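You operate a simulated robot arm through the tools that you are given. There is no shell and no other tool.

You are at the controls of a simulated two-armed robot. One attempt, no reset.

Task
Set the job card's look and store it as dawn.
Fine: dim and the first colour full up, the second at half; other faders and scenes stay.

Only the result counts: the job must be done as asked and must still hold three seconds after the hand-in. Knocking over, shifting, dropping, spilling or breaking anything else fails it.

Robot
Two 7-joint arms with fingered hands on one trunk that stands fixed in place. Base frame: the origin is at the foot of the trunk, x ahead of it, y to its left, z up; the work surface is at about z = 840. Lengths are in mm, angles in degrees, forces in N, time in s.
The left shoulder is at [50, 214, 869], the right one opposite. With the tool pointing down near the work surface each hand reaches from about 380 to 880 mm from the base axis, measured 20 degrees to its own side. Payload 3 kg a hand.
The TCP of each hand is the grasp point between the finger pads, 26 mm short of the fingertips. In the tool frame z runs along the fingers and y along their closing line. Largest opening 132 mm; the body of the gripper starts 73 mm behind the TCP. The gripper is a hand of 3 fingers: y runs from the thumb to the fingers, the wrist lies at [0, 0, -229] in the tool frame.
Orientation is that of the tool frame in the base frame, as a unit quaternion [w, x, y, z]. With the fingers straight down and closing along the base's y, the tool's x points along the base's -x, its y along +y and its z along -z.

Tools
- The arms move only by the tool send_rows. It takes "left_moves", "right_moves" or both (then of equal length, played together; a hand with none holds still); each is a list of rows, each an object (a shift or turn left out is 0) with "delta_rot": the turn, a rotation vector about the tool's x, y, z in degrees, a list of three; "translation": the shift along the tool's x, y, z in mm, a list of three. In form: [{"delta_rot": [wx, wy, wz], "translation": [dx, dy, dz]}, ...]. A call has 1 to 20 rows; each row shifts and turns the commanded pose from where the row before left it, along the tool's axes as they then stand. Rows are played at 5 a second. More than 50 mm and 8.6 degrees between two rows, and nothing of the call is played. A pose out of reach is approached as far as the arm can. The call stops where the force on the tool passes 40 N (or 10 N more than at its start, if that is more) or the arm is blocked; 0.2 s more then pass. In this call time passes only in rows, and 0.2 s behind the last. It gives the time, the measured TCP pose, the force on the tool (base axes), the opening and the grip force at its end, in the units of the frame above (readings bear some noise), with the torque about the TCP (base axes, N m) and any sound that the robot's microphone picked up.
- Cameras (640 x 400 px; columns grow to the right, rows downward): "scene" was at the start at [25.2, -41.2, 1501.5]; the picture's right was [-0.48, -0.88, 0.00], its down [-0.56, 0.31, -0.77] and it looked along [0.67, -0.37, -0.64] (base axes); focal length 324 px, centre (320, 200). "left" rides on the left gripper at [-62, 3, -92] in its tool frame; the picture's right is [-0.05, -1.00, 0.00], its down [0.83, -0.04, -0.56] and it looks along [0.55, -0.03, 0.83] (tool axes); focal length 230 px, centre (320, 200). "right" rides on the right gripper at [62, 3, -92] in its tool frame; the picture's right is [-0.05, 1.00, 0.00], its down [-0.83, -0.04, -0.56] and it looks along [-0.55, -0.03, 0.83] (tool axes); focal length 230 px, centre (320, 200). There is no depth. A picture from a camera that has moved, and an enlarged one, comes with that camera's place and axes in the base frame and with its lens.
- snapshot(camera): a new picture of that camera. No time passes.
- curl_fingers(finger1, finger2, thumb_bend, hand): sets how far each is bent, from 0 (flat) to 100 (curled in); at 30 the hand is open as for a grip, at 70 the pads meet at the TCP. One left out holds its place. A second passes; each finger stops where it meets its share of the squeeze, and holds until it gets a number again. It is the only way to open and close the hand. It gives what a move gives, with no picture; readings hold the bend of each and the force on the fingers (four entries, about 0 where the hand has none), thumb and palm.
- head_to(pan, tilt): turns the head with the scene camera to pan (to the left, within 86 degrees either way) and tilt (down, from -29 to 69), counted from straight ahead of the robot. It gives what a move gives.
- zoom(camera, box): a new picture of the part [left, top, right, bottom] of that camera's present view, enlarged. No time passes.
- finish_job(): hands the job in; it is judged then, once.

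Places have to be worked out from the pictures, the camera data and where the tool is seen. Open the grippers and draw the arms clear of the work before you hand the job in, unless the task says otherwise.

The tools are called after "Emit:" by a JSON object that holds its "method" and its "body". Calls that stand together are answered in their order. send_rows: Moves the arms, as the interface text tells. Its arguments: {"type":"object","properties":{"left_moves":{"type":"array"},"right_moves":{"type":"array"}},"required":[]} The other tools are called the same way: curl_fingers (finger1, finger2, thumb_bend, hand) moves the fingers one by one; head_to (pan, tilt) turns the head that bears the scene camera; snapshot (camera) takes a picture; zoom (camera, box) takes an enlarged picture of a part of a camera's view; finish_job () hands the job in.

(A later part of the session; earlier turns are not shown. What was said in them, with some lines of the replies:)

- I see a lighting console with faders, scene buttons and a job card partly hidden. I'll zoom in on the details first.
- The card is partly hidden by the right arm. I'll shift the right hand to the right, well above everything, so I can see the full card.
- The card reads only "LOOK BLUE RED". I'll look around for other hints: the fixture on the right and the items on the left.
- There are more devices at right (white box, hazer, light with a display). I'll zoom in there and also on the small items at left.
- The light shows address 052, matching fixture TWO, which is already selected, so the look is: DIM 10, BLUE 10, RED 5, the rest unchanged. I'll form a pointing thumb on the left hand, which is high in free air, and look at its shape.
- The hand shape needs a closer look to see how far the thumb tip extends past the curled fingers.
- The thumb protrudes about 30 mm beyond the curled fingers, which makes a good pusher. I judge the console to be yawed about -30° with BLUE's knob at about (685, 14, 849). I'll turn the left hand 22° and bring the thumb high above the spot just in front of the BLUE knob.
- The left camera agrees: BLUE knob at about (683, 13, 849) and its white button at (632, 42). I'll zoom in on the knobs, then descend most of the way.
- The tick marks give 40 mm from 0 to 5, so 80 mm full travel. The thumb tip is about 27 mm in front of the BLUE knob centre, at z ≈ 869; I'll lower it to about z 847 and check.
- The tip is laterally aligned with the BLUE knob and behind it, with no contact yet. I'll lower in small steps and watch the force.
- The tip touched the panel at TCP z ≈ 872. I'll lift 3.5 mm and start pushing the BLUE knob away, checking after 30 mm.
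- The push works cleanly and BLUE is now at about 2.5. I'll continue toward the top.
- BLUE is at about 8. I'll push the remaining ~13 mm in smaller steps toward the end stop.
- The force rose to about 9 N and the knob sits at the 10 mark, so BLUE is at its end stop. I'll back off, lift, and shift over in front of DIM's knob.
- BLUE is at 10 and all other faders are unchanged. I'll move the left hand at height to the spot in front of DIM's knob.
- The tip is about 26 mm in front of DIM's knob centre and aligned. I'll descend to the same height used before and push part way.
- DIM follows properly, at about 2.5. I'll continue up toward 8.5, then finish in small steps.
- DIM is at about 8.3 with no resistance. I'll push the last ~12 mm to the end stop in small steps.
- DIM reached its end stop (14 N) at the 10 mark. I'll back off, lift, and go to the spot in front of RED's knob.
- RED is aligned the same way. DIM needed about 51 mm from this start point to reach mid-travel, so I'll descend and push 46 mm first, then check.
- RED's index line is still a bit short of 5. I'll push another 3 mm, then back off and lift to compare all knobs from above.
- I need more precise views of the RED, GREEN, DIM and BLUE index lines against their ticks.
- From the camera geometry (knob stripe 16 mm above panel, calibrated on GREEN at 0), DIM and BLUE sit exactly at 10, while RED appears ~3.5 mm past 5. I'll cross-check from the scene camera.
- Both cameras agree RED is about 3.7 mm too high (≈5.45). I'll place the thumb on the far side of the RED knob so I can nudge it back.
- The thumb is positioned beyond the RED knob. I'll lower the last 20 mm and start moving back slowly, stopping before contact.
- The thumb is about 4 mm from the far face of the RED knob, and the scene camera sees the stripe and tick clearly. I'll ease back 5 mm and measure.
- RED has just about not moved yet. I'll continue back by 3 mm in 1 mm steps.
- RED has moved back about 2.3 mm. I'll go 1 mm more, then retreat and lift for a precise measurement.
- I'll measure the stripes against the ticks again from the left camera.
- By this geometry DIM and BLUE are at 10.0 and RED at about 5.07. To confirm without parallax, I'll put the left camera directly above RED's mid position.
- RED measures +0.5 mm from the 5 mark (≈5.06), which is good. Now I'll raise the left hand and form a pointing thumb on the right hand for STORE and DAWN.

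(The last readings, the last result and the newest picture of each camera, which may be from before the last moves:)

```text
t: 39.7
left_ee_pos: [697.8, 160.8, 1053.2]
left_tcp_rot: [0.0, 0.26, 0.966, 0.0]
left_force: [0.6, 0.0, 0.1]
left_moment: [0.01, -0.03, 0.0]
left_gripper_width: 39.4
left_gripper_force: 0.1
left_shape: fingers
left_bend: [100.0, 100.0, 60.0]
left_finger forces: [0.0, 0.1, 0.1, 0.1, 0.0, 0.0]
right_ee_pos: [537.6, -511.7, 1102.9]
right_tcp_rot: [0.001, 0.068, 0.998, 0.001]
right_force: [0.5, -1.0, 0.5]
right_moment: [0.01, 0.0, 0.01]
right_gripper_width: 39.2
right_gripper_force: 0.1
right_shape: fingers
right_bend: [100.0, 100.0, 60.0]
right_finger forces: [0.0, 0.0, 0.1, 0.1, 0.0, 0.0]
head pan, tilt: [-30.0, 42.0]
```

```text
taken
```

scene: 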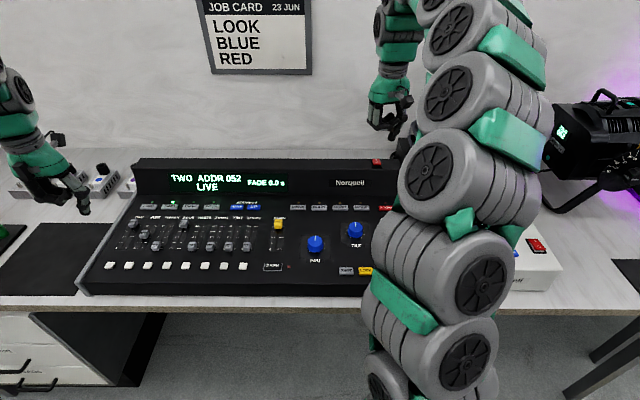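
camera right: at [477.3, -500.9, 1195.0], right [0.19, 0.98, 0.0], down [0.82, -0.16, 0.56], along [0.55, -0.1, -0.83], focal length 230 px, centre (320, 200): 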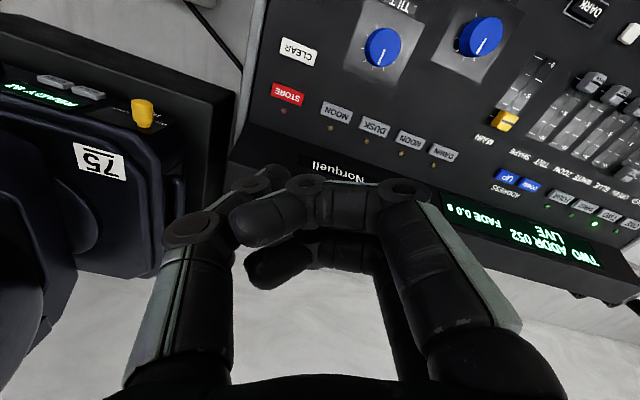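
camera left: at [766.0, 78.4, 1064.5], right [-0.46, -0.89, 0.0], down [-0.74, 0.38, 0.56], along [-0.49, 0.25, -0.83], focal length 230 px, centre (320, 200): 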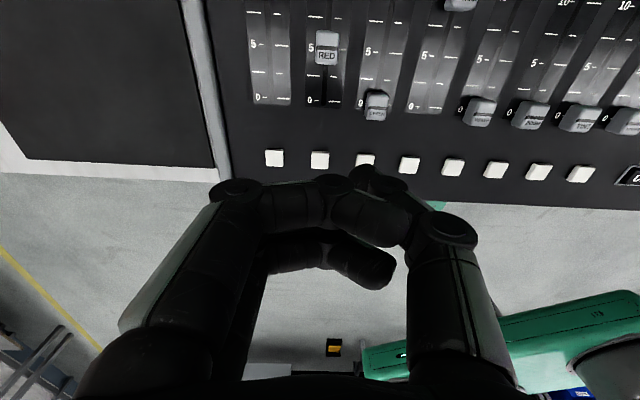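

The light now glows purple, so the look is live. Before lowering at STORE I need to know how close and tall the hazer right of the console is, so I'll take closer views.

Emit:
{"method": "zoom", "body": {"camera": "right", "box": [0, 20, 320, 240]}}

Emit:
{"method": "zoom", "body": {"camera": "scene", "box": [350, 120, 450, 300]}}

Emit:
{"method": "send_rows", "body": {"right_moves": [{"translation": [0, 45, 0]}, {"translation": [0, 45, 0]}, {"translation": [0, 45, 0]}]}}

Emit:
{"method": "snapshot", "body": {"camera": "right"}}

Emit:
{"method": "head_to", "body": {"pan": -45, "tilt": 40}}

Emit:
{"method": "snapshot", "body": {"camera": "scene"}}

```text
1.82 times, centred on (160, 130) of right
camera zoom: at [477.3, -501.0, 1194.9], right [0.19, 0.98, 0.0], down [0.82, -0.16, 0.56], along [0.55, -0.1, -0.83], focal length 418 px, centre (611, 327)
```

zoom: 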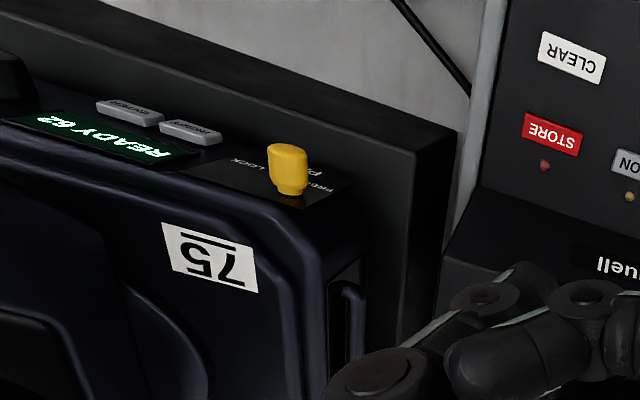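

```text
2.22 times, centred on (400, 210) of scene
camera zoom: at [22.9, -42.1, 1498.3], right [-0.5, -0.87, 0.0], down [-0.58, 0.33, -0.74], along [0.64, -0.37, -0.67], focal length 721 px, centre (142, 178)
```

zoom: 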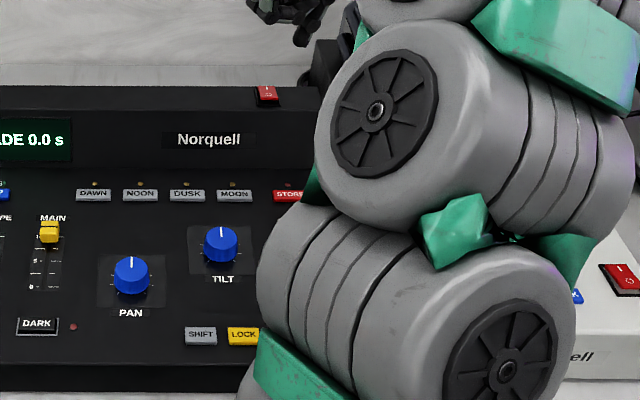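

```text
t: 40.5
left_ee_pos: [697.4, 160.4, 1054.5]
left_tcp_rot: [0.0, 0.26, 0.966, 0.0]
left_force: [-0.8, -0.3, 0.9]
left_moment: [0.0, -0.01, 0.02]
left_gripper_width: 39.3
left_gripper_force: 0.1
left_shape: fingers
left_bend: [100.0, 100.0, 60.0]
left_finger forces: [0.0, 0.0, 0.1, 0.1, 0.0, 0.0]
right_ee_pos: [552.6, -377.7, 1103.3]
right_tcp_rot: [0.001, 0.068, 0.998, 0.0]
right_force: [0.5, 1.0, -0.1]
right_moment: [-0.01, -0.02, 0.0]
right_gripper_width: 39.2
right_gripper_force: 0.0
right_shape: fingers
right_bend: [100.0, 100.0, 60.0]
right_finger forces: [0.0, 0.0, 0.1, 0.0, 0.0, 0.0]
head pan, tilt: [-30.0, 42.0]
```

```text
taken
camera right: at [493.5, -365.3, 1194.5], right [0.19, 0.98, 0.0], down [0.82, -0.16, 0.56], along [0.55, -0.1, -0.83], focal length 230 px, centre (320, 200)
```

right: 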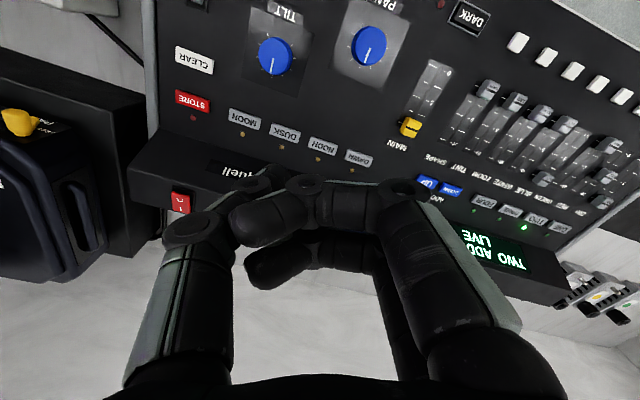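

```text
t: 41.3
left_ee_pos: [696.9, 160.7, 1054.1]
left_tcp_rot: [0.0, 0.259, 0.966, 0.0]
left_force: [0.0, -0.1, 0.5]
left_moment: [0.02, 0.01, 0.01]
left_gripper_width: 39.3
left_gripper_force: 0.0
left_shape: fingers
left_bend: [100.0, 100.0, 60.0]
left_finger forces: [0.0, 0.0, 0.1, 0.1, 0.1, 0.0]
right_ee_pos: [553.0, -377.5, 1102.7]
right_tcp_rot: [0.001, 0.068, 0.998, 0.0]
right_force: [-0.3, 0.8, -0.4]
right_moment: [0.02, -0.02, 0.01]
right_gripper_width: 39.3
right_gripper_force: 0.0
right_shape: fingers
right_bend: [100.0, 100.0, 60.0]
right_finger forces: [0.0, 0.0, 0.1, 0.0, 0.1, 0.0]
head pan, tilt: [-45.0, 40.0]
```

```text
taken
```

scene: 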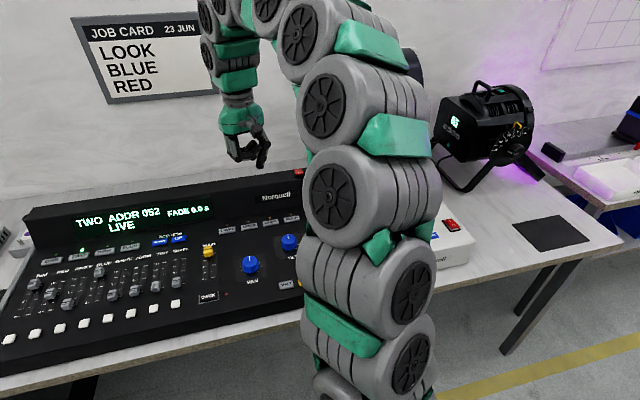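

The hazer's tall parts lie at y < -690 and its base edge is near y -640, low down, so STORE at about (524, -557) can be reached straight down. I'll turn the right hand 22° to line up with the console and move above STORE.

Emit:
{"method": "send_rows", "body": {"right_moves": [{"delta_rot": [0, 0, 7.43]}, {"delta_rot": [0, 0, 7.43]}, {"delta_rot": [0, 0, 7.43]}, {"translation": [-13, -29.4, 28]}, {"translation": [-13, -29.4, 28]}, {"translation": [-13, -29.4, 28]}, {"translation": [-13, -29.4, 28]}, {"translation": [-13, -29.4, 28]}]}}

Emit:
{"method": "snapshot", "body": {"camera": "right"}}

Emit:
{"method": "head_to", "body": {"pan": -30, "tilt": 40}}

Emit:
{"method": "snapshot", "body": {"camera": "scene"}}

```text
t: 43.1
left_ee_pos: [697.8, 161.1, 1054.6]
left_tcp_rot: [0.001, 0.26, 0.966, 0.0]
left_force: [-0.6, -0.1, -0.1]
left_moment: [0.04, 0.02, 0.03]
left_gripper_width: 39.6
left_gripper_force: 0.0
left_shape: fingers
left_bend: [100.0, 100.0, 60.0]
left_finger forces: [0.0, 0.1, 0.0, 0.1, 0.0, 0.1]
right_ee_pos: [537.8, -536.5, 961.8]
right_tcp_rot: [0.001, 0.26, 0.966, 0.0]
right_force: [-0.2, -0.1, 0.5]
right_moment: [0.01, 0.01, -0.01]
right_gripper_width: 39.5
right_gripper_force: 0.1
right_shape: fingers
right_bend: [100.0, 100.0, 60.0]
right_finger forces: [0.1, 0.0, 0.0, 0.1, 0.0, 0.0]
head pan, tilt: [-45.0, 40.0]
```

```text
taken
camera right: at [487.3, -502.9, 1053.3], right [0.55, 0.84, 0.0], down [0.7, -0.45, 0.56], along [0.47, -0.3, -0.83], focal length 230 px, centre (320, 200)
```

right: 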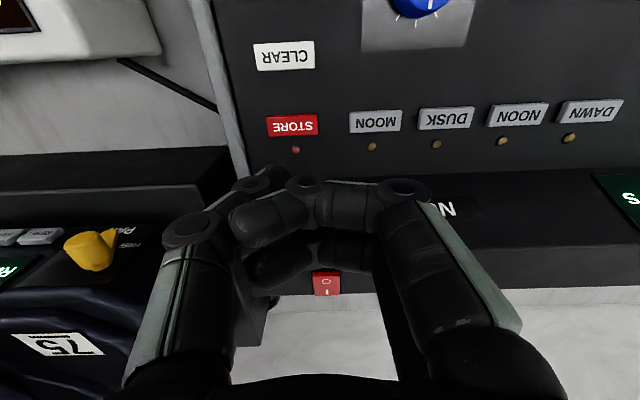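

```text
t: 43.9
left_ee_pos: [696.5, 160.8, 1053.7]
left_tcp_rot: [0.0, 0.259, 0.966, 0.0]
left_force: [-0.1, 0.7, -1.1]
left_moment: [0.0, 0.01, 0.01]
left_gripper_width: 39.6
left_gripper_force: 0.0
left_shape: fingers
left_bend: [100.0, 100.0, 60.0]
left_finger forces: [0.0, 0.1, 0.0, 0.0, 0.0, 0.0]
right_ee_pos: [538.6, -536.2, 962.8]
right_tcp_rot: [-0.001, 0.26, 0.966, -0.001]
right_force: [-0.3, -0.6, -0.4]
right_moment: [0.0, 0.04, 0.01]
right_gripper_width: 39.2
right_gripper_force: 0.0
right_shape: fingers
right_bend: [100.0, 100.0, 60.0]
right_finger forces: [0.0, 0.1, 0.1, 0.1, 0.0, 0.1]
head pan, tilt: [-30.0, 40.0]
```

```text
taken
```

scene: 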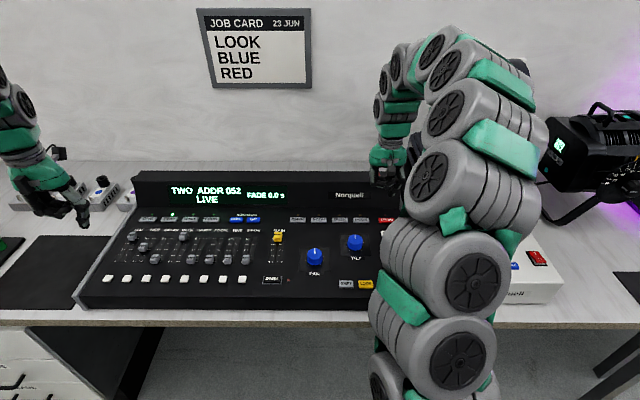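

STORE is at about (522.5, -555.5); the tip is ~4 mm too far toward the hood, so I'll correct and descend to just above the button.

Emit:
{"method": "send_rows", "body": {"right_moves": [{"translation": [4, 0.5, 25]}, {"translation": [0, 0, 25]}, {"translation": [0, 0, 15]}, {"translation": [0, 0, 8]}, {"translation": [0, 0, 4]}]}}

Emit:
{"method": "zoom", "body": {"camera": "right", "box": [180, 60, 420, 220]}}

Emit:
{"method": "zoom", "body": {"camera": "scene", "box": [280, 150, 440, 260]}}

```text
t: 45.0
left_ee_pos: [699.6, 160.9, 1052.7]
left_tcp_rot: [0.0, 0.26, 0.966, 0.0]
left_force: [-0.1, 1.0, 0.5]
left_moment: [-0.02, 0.01, -0.04]
left_gripper_width: 39.3
left_gripper_force: 0.1
left_shape: fingers
left_bend: [100.0, 100.0, 60.0]
left_finger forces: [0.1, 0.0, 0.0, 0.0, 0.0, 0.1]
right_ee_pos: [533.4, -533.6, 886.2]
right_tcp_rot: [0.0, 0.26, 0.966, 0.0]
right_force: [-0.5, 0.0, -0.4]
right_moment: [-0.02, 0.0, 0.01]
right_gripper_width: 39.6
right_gripper_force: 0.1
right_shape: fingers
right_bend: [100.0, 100.0, 60.0]
right_finger forces: [0.0, 0.0, 0.0, 0.0, 0.1, 0.0]
head pan, tilt: [-30.0, 40.0]
```

```text
2.50 times, centred on (300, 140) of right
camera zoom: at [483.5, -500.4, 977.1], right [0.55, 0.84, 0.0], down [0.7, -0.45, 0.55], along [0.46, -0.3, -0.83], focal length 575 px, centre (370, 350)
```

zoom: 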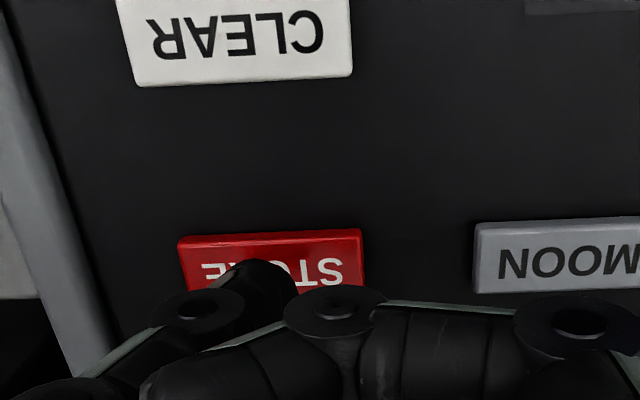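

```text
3.64 times, centred on (360, 205) of scene
camera zoom: at [24.1, -42.8, 1501.2], right [-0.5, -0.87, 0.0], down [-0.56, 0.32, -0.77], along [0.66, -0.38, -0.64], focal length 1179 px, centre (174, 182)
```

zoom: 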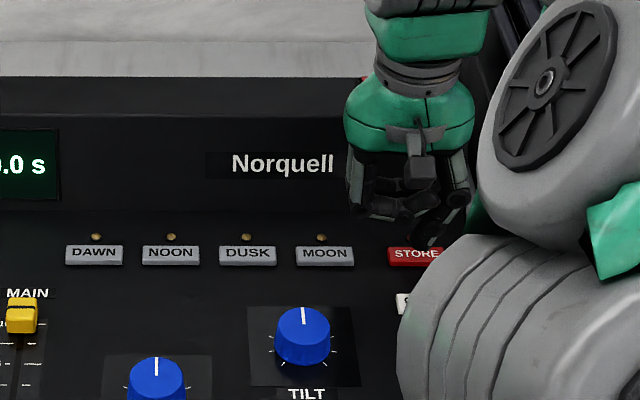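

The thumb tip is laterally centred just above STORE. I'll press down in 1.5 mm steps and watch the force and the STORE lamp.

Emit:
{"method": "send_rows", "body": {"right_moves": [{"translation": [0, 0, 2]}, {"translation": [0, 0, 1.5]}, {"translation": [0, 0, 1.5]}, {"translation": [0, 0, 1]}]}}

Emit:
{"method": "zoom", "body": {"camera": "right", "box": [180, 60, 420, 220]}}

Emit:
{"method": "zoom", "body": {"camera": "scene", "box": [160, 150, 440, 260]}}

```text
t: 46.0
left_ee_pos: [698.7, 160.9, 1054.9]
left_tcp_rot: [0.0, 0.26, 0.966, 0.0]
left_force: [1.4, 0.0, 0.1]
left_moment: [-0.01, -0.01, 0.0]
left_gripper_width: 39.1
left_gripper_force: 0.0
left_shape: fingers
left_bend: [100.0, 100.0, 60.0]
left_finger forces: [0.0, 0.1, 0.1, 0.1, 0.1, 0.0]
right_ee_pos: [535.2, -533.9, 880.8]
right_tcp_rot: [0.0, 0.26, 0.966, 0.0]
right_force: [-0.7, 0.3, 0.0]
right_moment: [0.0, -0.02, 0.02]
right_gripper_width: 39.7
right_gripper_force: 0.0
right_shape: fingers
right_bend: [100.0, 100.0, 60.0]
right_finger forces: [0.0, 0.0, 0.0, 0.0, 0.1, 0.1]
head pan, tilt: [-30.0, 40.0]
```

```text
2.50 times, centred on (300, 140) of right
camera zoom: at [483.5, -500.1, 971.2], right [0.55, 0.84, 0.0], down [0.7, -0.45, 0.56], along [0.47, -0.3, -0.83], focal length 575 px, centre (370, 350)
```

zoom: 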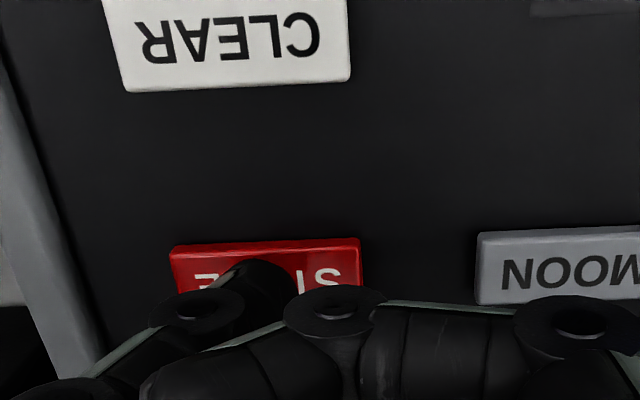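

```text
2.29 times, centred on (300, 205) of scene
camera zoom: at [24.1, -42.8, 1501.2], right [-0.5, -0.87, 0.0], down [-0.56, 0.32, -0.77], along [0.66, -0.38, -0.64], focal length 741 px, centre (366, 189)
```

zoom: 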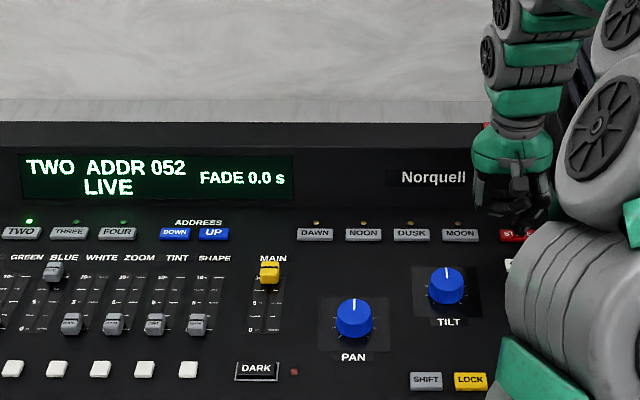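

No contact yet at TCP z ≈ 880. I'll continue down in 1 mm steps.

Emit:
{"method": "send_rows", "body": {"right_moves": [{"translation": [0, 0, 1]}, {"translation": [0, 0, 1]}, {"translation": [0, 0, 1]}]}}

Emit:
{"method": "zoom", "body": {"camera": "scene", "box": [160, 150, 440, 260]}}

```text
t: 46.9
left_ee_pos: [697.3, 160.5, 1054.5]
left_tcp_rot: [0.0, 0.259, 0.966, 0.0]
left_force: [-0.3, 0.0, -0.4]
left_moment: [0.0, 0.01, -0.04]
left_gripper_width: 39.3
left_gripper_force: 0.1
left_shape: fingers
left_bend: [100.0, 100.0, 60.0]
left_finger forces: [0.1, 0.1, 0.1, 0.0, 0.0, 0.0]
right_ee_pos: [534.8, -535.4, 877.2]
right_tcp_rot: [0.001, 0.26, 0.966, 0.0]
right_force: [-0.3, 0.1, 1.7]
right_moment: [-0.03, 0.02, 0.01]
right_gripper_width: 39.2
right_gripper_force: 1.0
right_shape: fingers
right_bend: [100.0, 100.0, 60.0]
right_finger forces: [0.0, 0.1, 0.0, 0.0, 1.5, 0.1]
head pan, tilt: [-30.0, 40.0]
heard: click
```

```text
2.29 times, centred on (300, 205) of scene
camera zoom: at [24.1, -42.8, 1501.2], right [-0.5, -0.87, 0.0], down [-0.56, 0.32, -0.77], along [0.66, -0.38, -0.64], focal length 741 px, centre (366, 189)
```

zoom: 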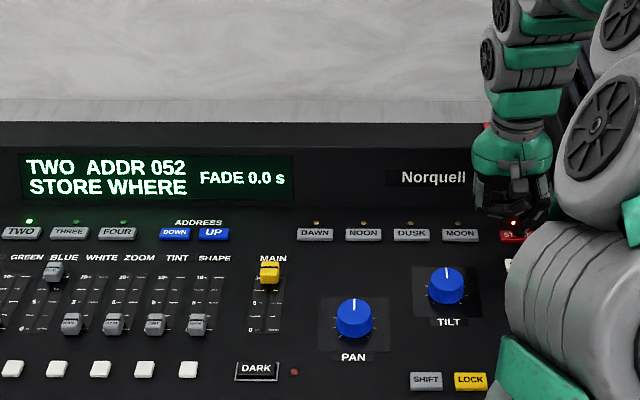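

The click was heard and the display shows "STORE WHERE". I'll lift and slide 260 mm along the row to above DAWN.

Emit:
{"method": "send_rows", "body": {"right_moves": [{"translation": [0, 0, -30]}, {"translation": [-0.2, 43.3, 0]}, {"translation": [-0.2, 43.3, 0]}, {"translation": [-0.1, 43.3, 0]}, {"translation": [-0.1, 43.3, 0]}, {"translation": [-0.1, 43.3, 0]}, {"translation": [-0.1, 43.2, 0]}, {"translation": [0, 0, 15]}]}}

Emit:
{"method": "snapshot", "body": {"camera": "right"}}

Emit:
{"method": "zoom", "body": {"camera": "scene", "box": [160, 150, 440, 260]}}

Emit:
{"method": "zoom", "body": {"camera": "scene", "box": [260, 170, 360, 240]}}

```text
t: 48.6
left_ee_pos: [697.9, 159.6, 1052.7]
left_tcp_rot: [0.0, 0.261, 0.965, 0.0]
left_force: [-0.3, 0.6, -0.1]
left_moment: [-0.01, 0.05, 0.0]
left_gripper_width: 39.5
left_gripper_force: 0.0
left_shape: fingers
left_bend: [100.0, 100.0, 60.0]
left_finger forces: [0.0, 0.0, 0.1, 0.1, 0.0, 0.1]
right_ee_pos: [666.4, -308.2, 890.4]
right_tcp_rot: [0.001, 0.259, 0.966, 0.0]
right_force: [0.4, 0.1, -0.2]
right_moment: [-0.02, 0.0, -0.01]
right_gripper_width: 39.3
right_gripper_force: 0.2
right_shape: fingers
right_bend: [100.0, 100.0, 60.0]
right_finger forces: [0.0, 0.0, 0.0, 0.0, 0.0, 0.0]
head pan, tilt: [-30.0, 40.0]
```

```text
taken
camera right: at [614.7, -274.4, 982.8], right [0.55, 0.84, 0.0], down [0.7, -0.45, 0.56], along [0.47, -0.3, -0.83], focal length 230 px, centre (320, 200)
```

right: 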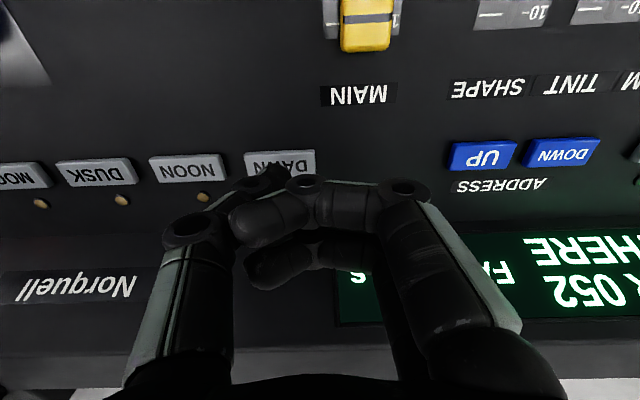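

```text
2.29 times, centred on (300, 205) of scene
camera zoom: at [24.1, -42.8, 1501.2], right [-0.5, -0.87, 0.0], down [-0.56, 0.32, -0.77], along [0.66, -0.38, -0.64], focal length 741 px, centre (366, 189)
```

zoom: 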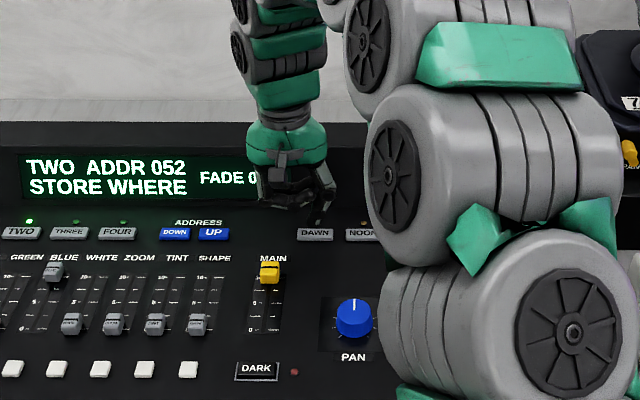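

```text
5.71 times, centred on (310, 205) of scene
camera zoom: at [24.1, -42.8, 1501.2], right [-0.5, -0.87, 0.0], down [-0.56, 0.32, -0.77], along [0.66, -0.38, -0.64], focal length 1853 px, centre (377, 171)
```

zoom: 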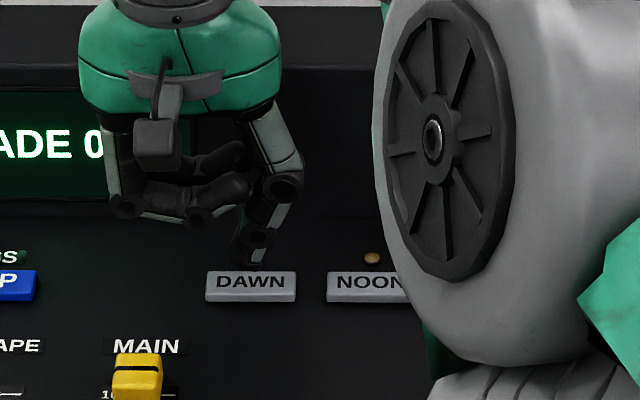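

The tip is above DAWN (about 3 mm left of centre) and the display still says "STORE WHERE". I'll shift 3 mm and press down gently.

Emit:
{"method": "send_rows", "body": {"right_moves": [{"translation": [0, -3, 6]}, {"translation": [0, 0, 4]}, {"translation": [0, 0, 2]}, {"translation": [0, 0, 1]}, {"translation": [0, 0, 1]}, {"translation": [0, 0, 1]}]}}

Emit:
{"method": "zoom", "body": {"camera": "scene", "box": [160, 150, 440, 260]}}

```text
t: 50.0
left_ee_pos: [698.1, 160.5, 1053.5]
left_tcp_rot: [0.0, 0.26, 0.966, 0.0]
left_force: [0.2, 0.3, -0.3]
left_moment: [0.04, -0.02, -0.02]
left_gripper_width: 39.2
left_gripper_force: 0.1
left_shape: fingers
left_bend: [100.0, 100.0, 60.0]
left_finger forces: [0.0, 0.1, 0.0, 0.0, 0.0, 0.1]
right_ee_pos: [664.0, -313.7, 877.2]
right_tcp_rot: [0.001, 0.26, 0.966, 0.0]
right_force: [-0.1, 0.7, 0.8]
right_moment: [-0.01, 0.02, -0.03]
right_gripper_width: 39.0
right_gripper_force: 1.2
right_shape: fingers
right_bend: [100.0, 100.0, 60.0]
right_finger forces: [0.0, 0.1, 0.0, 0.0, 1.8, 0.1]
head pan, tilt: [-30.0, 40.0]
heard: click
```

```text
2.29 times, centred on (300, 205) of scene
camera zoom: at [24.1, -42.8, 1501.2], right [-0.5, -0.87, 0.0], down [-0.56, 0.32, -0.77], along [0.66, -0.38, -0.64], focal length 741 px, centre (366, 189)
```

zoom: 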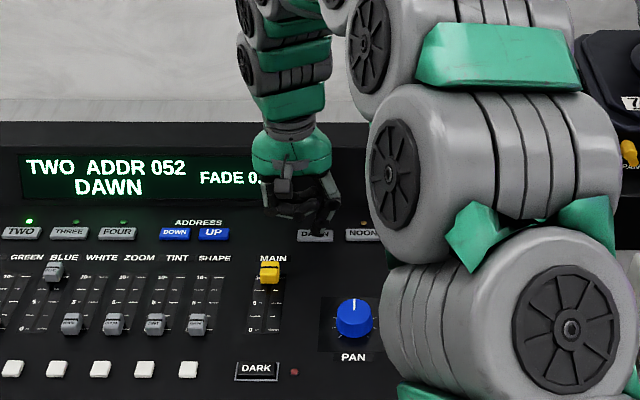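

The click was heard and the display now reads "DAWN". I'll lift the right hand straight up, away from the console.

Emit:
{"method": "send_rows", "body": {"right_moves": [{"translation": [0, 0, -25]}, {"translation": [0, 0, -40]}, {"translation": [0, 0, -40]}, {"translation": [0, 0, -40]}, {"translation": [0, 0, -40]}, {"translation": [0, 0, -40]}, {"translation": [30, -30, 0]}, {"translation": [30, -30, 0]}, {"translation": [30, -30, 0]}]}}

Emit:
{"method": "snapshot", "body": {"camera": "scene"}}

Emit:
{"method": "zoom", "body": {"camera": "scene", "box": [80, 150, 420, 310]}}

```text
t: 52.0
left_ee_pos: [697.6, 160.6, 1053.3]
left_tcp_rot: [0.0, 0.26, 0.966, 0.0]
left_force: [-0.5, 1.1, 0.1]
left_moment: [0.0, -0.02, -0.03]
left_gripper_width: 39.4
left_gripper_force: 0.0
left_shape: fingers
left_bend: [100.0, 100.0, 60.0]
left_finger forces: [0.0, 0.1, 0.0, 0.0, 0.0, 0.1]
right_ee_pos: [539.9, -346.4, 1100.0]
right_tcp_rot: [0.0, 0.259, 0.966, 0.001]
right_force: [0.4, -0.2, 0.2]
right_moment: [-0.03, -0.01, -0.03]
right_gripper_width: 39.2
right_gripper_force: 0.1
right_shape: fingers
right_bend: [100.0, 100.0, 60.0]
right_finger forces: [0.1, 0.1, 0.0, 0.0, 0.0, 0.0]
head pan, tilt: [-30.0, 40.0]
```

```text
taken
```

scene: 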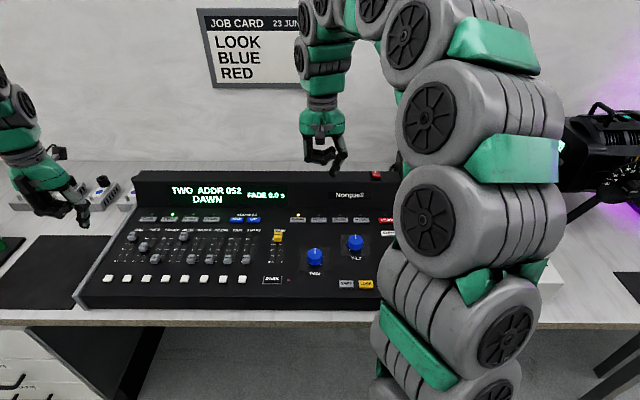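

```text
1.88 times, centred on (250, 230) of scene
camera zoom: at [24.1, -42.8, 1501.2], right [-0.5, -0.87, 0.0], down [-0.56, 0.32, -0.77], along [0.66, -0.38, -0.64], focal length 610 px, centre (452, 144)
```

zoom: 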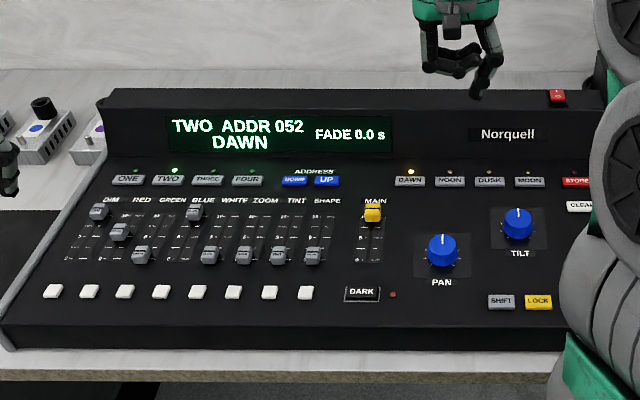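

The DAWN lamp is lit, the display reads "DAWN", and the faders are as wanted (DIM and BLUE full, RED half, others at 0, MAIN untouched). I'll open both hands and draw the arms back.

Emit:
{"method": "curl_fingers", "body": {"hand": "left", "finger1": 30, "finger2": 30, "thumb_bend": 30}}

Emit:
{"method": "curl_fingers", "body": {"hand": "right", "finger1": 30, "finger2": 30, "thumb_bend": 30}}

Emit:
{"method": "send_rows", "body": {"left_moves": [{"translation": [30, 10, -20]}, {"translation": [30, 10, -20]}]}}

Emit:
{"method": "snapshot", "body": {"camera": "scene"}}

Emit:
{"method": "zoom", "body": {"camera": "scene", "box": [80, 150, 420, 310]}}

```text
t: 53.0
left_ee_pos: [698.2, 160.7, 1054.3]
left_tcp_rot: [0.0, 0.26, 0.966, 0.001]
left_force: [-0.7, 0.1, 0.1]
left_moment: [-0.03, -0.02, 0.0]
left_gripper_width: 133.8
left_gripper_force: 0.0
left_shape: fingers
left_bend: [30.0, 30.0, 30.0]
left_finger forces: [0.0, 0.1, 0.0, 0.0, 0.0, 0.1]
right_ee_pos: [541.3, -345.4, 1101.2]
right_tcp_rot: [0.0, 0.259, 0.966, 0.0]
right_force: [-0.1, 0.3, 0.1]
right_moment: [0.01, -0.01, -0.01]
right_gripper_width: 39.7
right_gripper_force: 0.1
right_shape: fingers
right_bend: [100.0, 100.0, 60.0]
right_finger forces: [0.0, 0.0, 0.1, 0.0, 0.0, 0.0]
head pan, tilt: [-30.0, 40.0]
```

```text
t: 54.0
left_ee_pos: [698.2, 161.1, 1054.0]
left_tcp_rot: [-0.001, 0.26, 0.966, 0.0]
left_force: [-0.3, 0.0, -1.0]
left_moment: [-0.01, 0.0, -0.01]
left_gripper_width: 133.8
left_gripper_force: 0.1
left_shape: fingers
left_bend: [30.0, 30.0, 30.0]
left_finger forces: [0.0, 0.0, 0.0, 0.1, 0.0, 0.0]
right_ee_pos: [541.9, -345.6, 1101.8]
right_tcp_rot: [0.0, 0.259, 0.966, 0.0]
right_force: [-0.3, -0.5, 0.6]
right_moment: [-0.01, -0.02, 0.01]
right_gripper_width: 134.1
right_gripper_force: 0.0
right_shape: fingers
right_bend: [30.0, 30.0, 30.0]
right_finger forces: [0.0, 0.1, 0.1, 0.1, 0.0, 0.1]
head pan, tilt: [-30.0, 40.0]
```

```text
t: 54.6
left_ee_pos: [656.1, 207.1, 1094.3]
left_tcp_rot: [0.0, 0.259, 0.966, 0.0]
left_force: [0.0, -0.9, 0.7]
left_moment: [0.0, -0.01, 0.0]
left_gripper_width: 134.0
left_gripper_force: 0.0
left_shape: fingers
left_bend: [30.0, 30.0, 30.0]
left_finger forces: [0.0, 0.1, 0.0, 0.0, 0.0, 0.1]
right_ee_pos: [541.1, -346.3, 1101.4]
right_tcp_rot: [0.0, 0.26, 0.966, 0.0]
right_force: [0.6, 0.1, -0.1]
right_moment: [0.0, 0.0, -0.02]
right_gripper_width: 134.3
right_gripper_force: 0.1
right_shape: fingers
right_bend: [30.0, 30.0, 30.0]
right_finger forces: [0.1, 0.0, 0.1, 0.0, 0.0, 0.0]
head pan, tilt: [-30.0, 40.0]
```

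```text
taken
```

scene: 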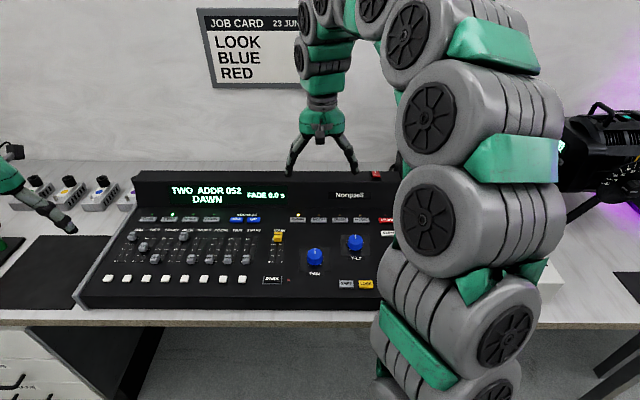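

```text
1.88 times, centred on (250, 230) of scene
camera zoom: at [24.1, -42.8, 1501.2], right [-0.5, -0.87, 0.0], down [-0.56, 0.32, -0.77], along [0.66, -0.38, -0.64], focal length 610 px, centre (452, 144)
```

zoom: 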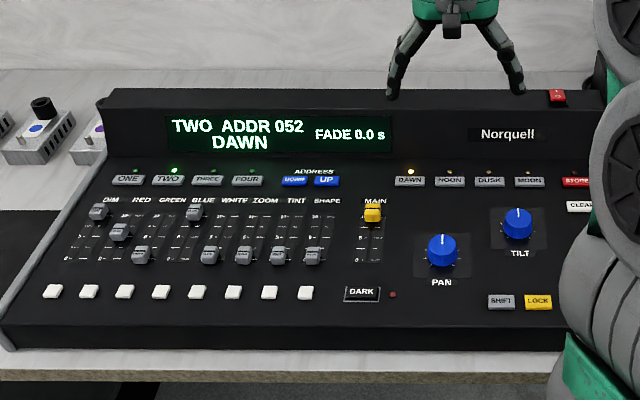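

Both hands are open and clear of the console, DAWN is stored and shown, and nothing else has changed. I'm handing in the job.

Emit:
{"method": "finish_job", "body": {}}

```text
The job is handed in.
```

The job card's look (first colour BLUE, second colour RED) is set on fixture TWO and stored as DAWN. I have handed the job in. The result of the judging was not shown to me.

- **Faders:** DIM and BLUE are at their end stops on 10. RED measured about 5.06, half a millimetre above the 5 mark. The other faders were not moved.
- **Store:** STORE clicked and the display showed "STORE WHERE". DAWN then clicked, its lamp lit and the display read "DAWN". No other scene button was pressed.
- **Fixture:** TWO was already selected, and its address, 052, matches the one shown on the light.

RED first went about 3.5 mm past half, so I nudged it back before storing. Both hands are open and clear of the console, and I saw nothing else disturbed.
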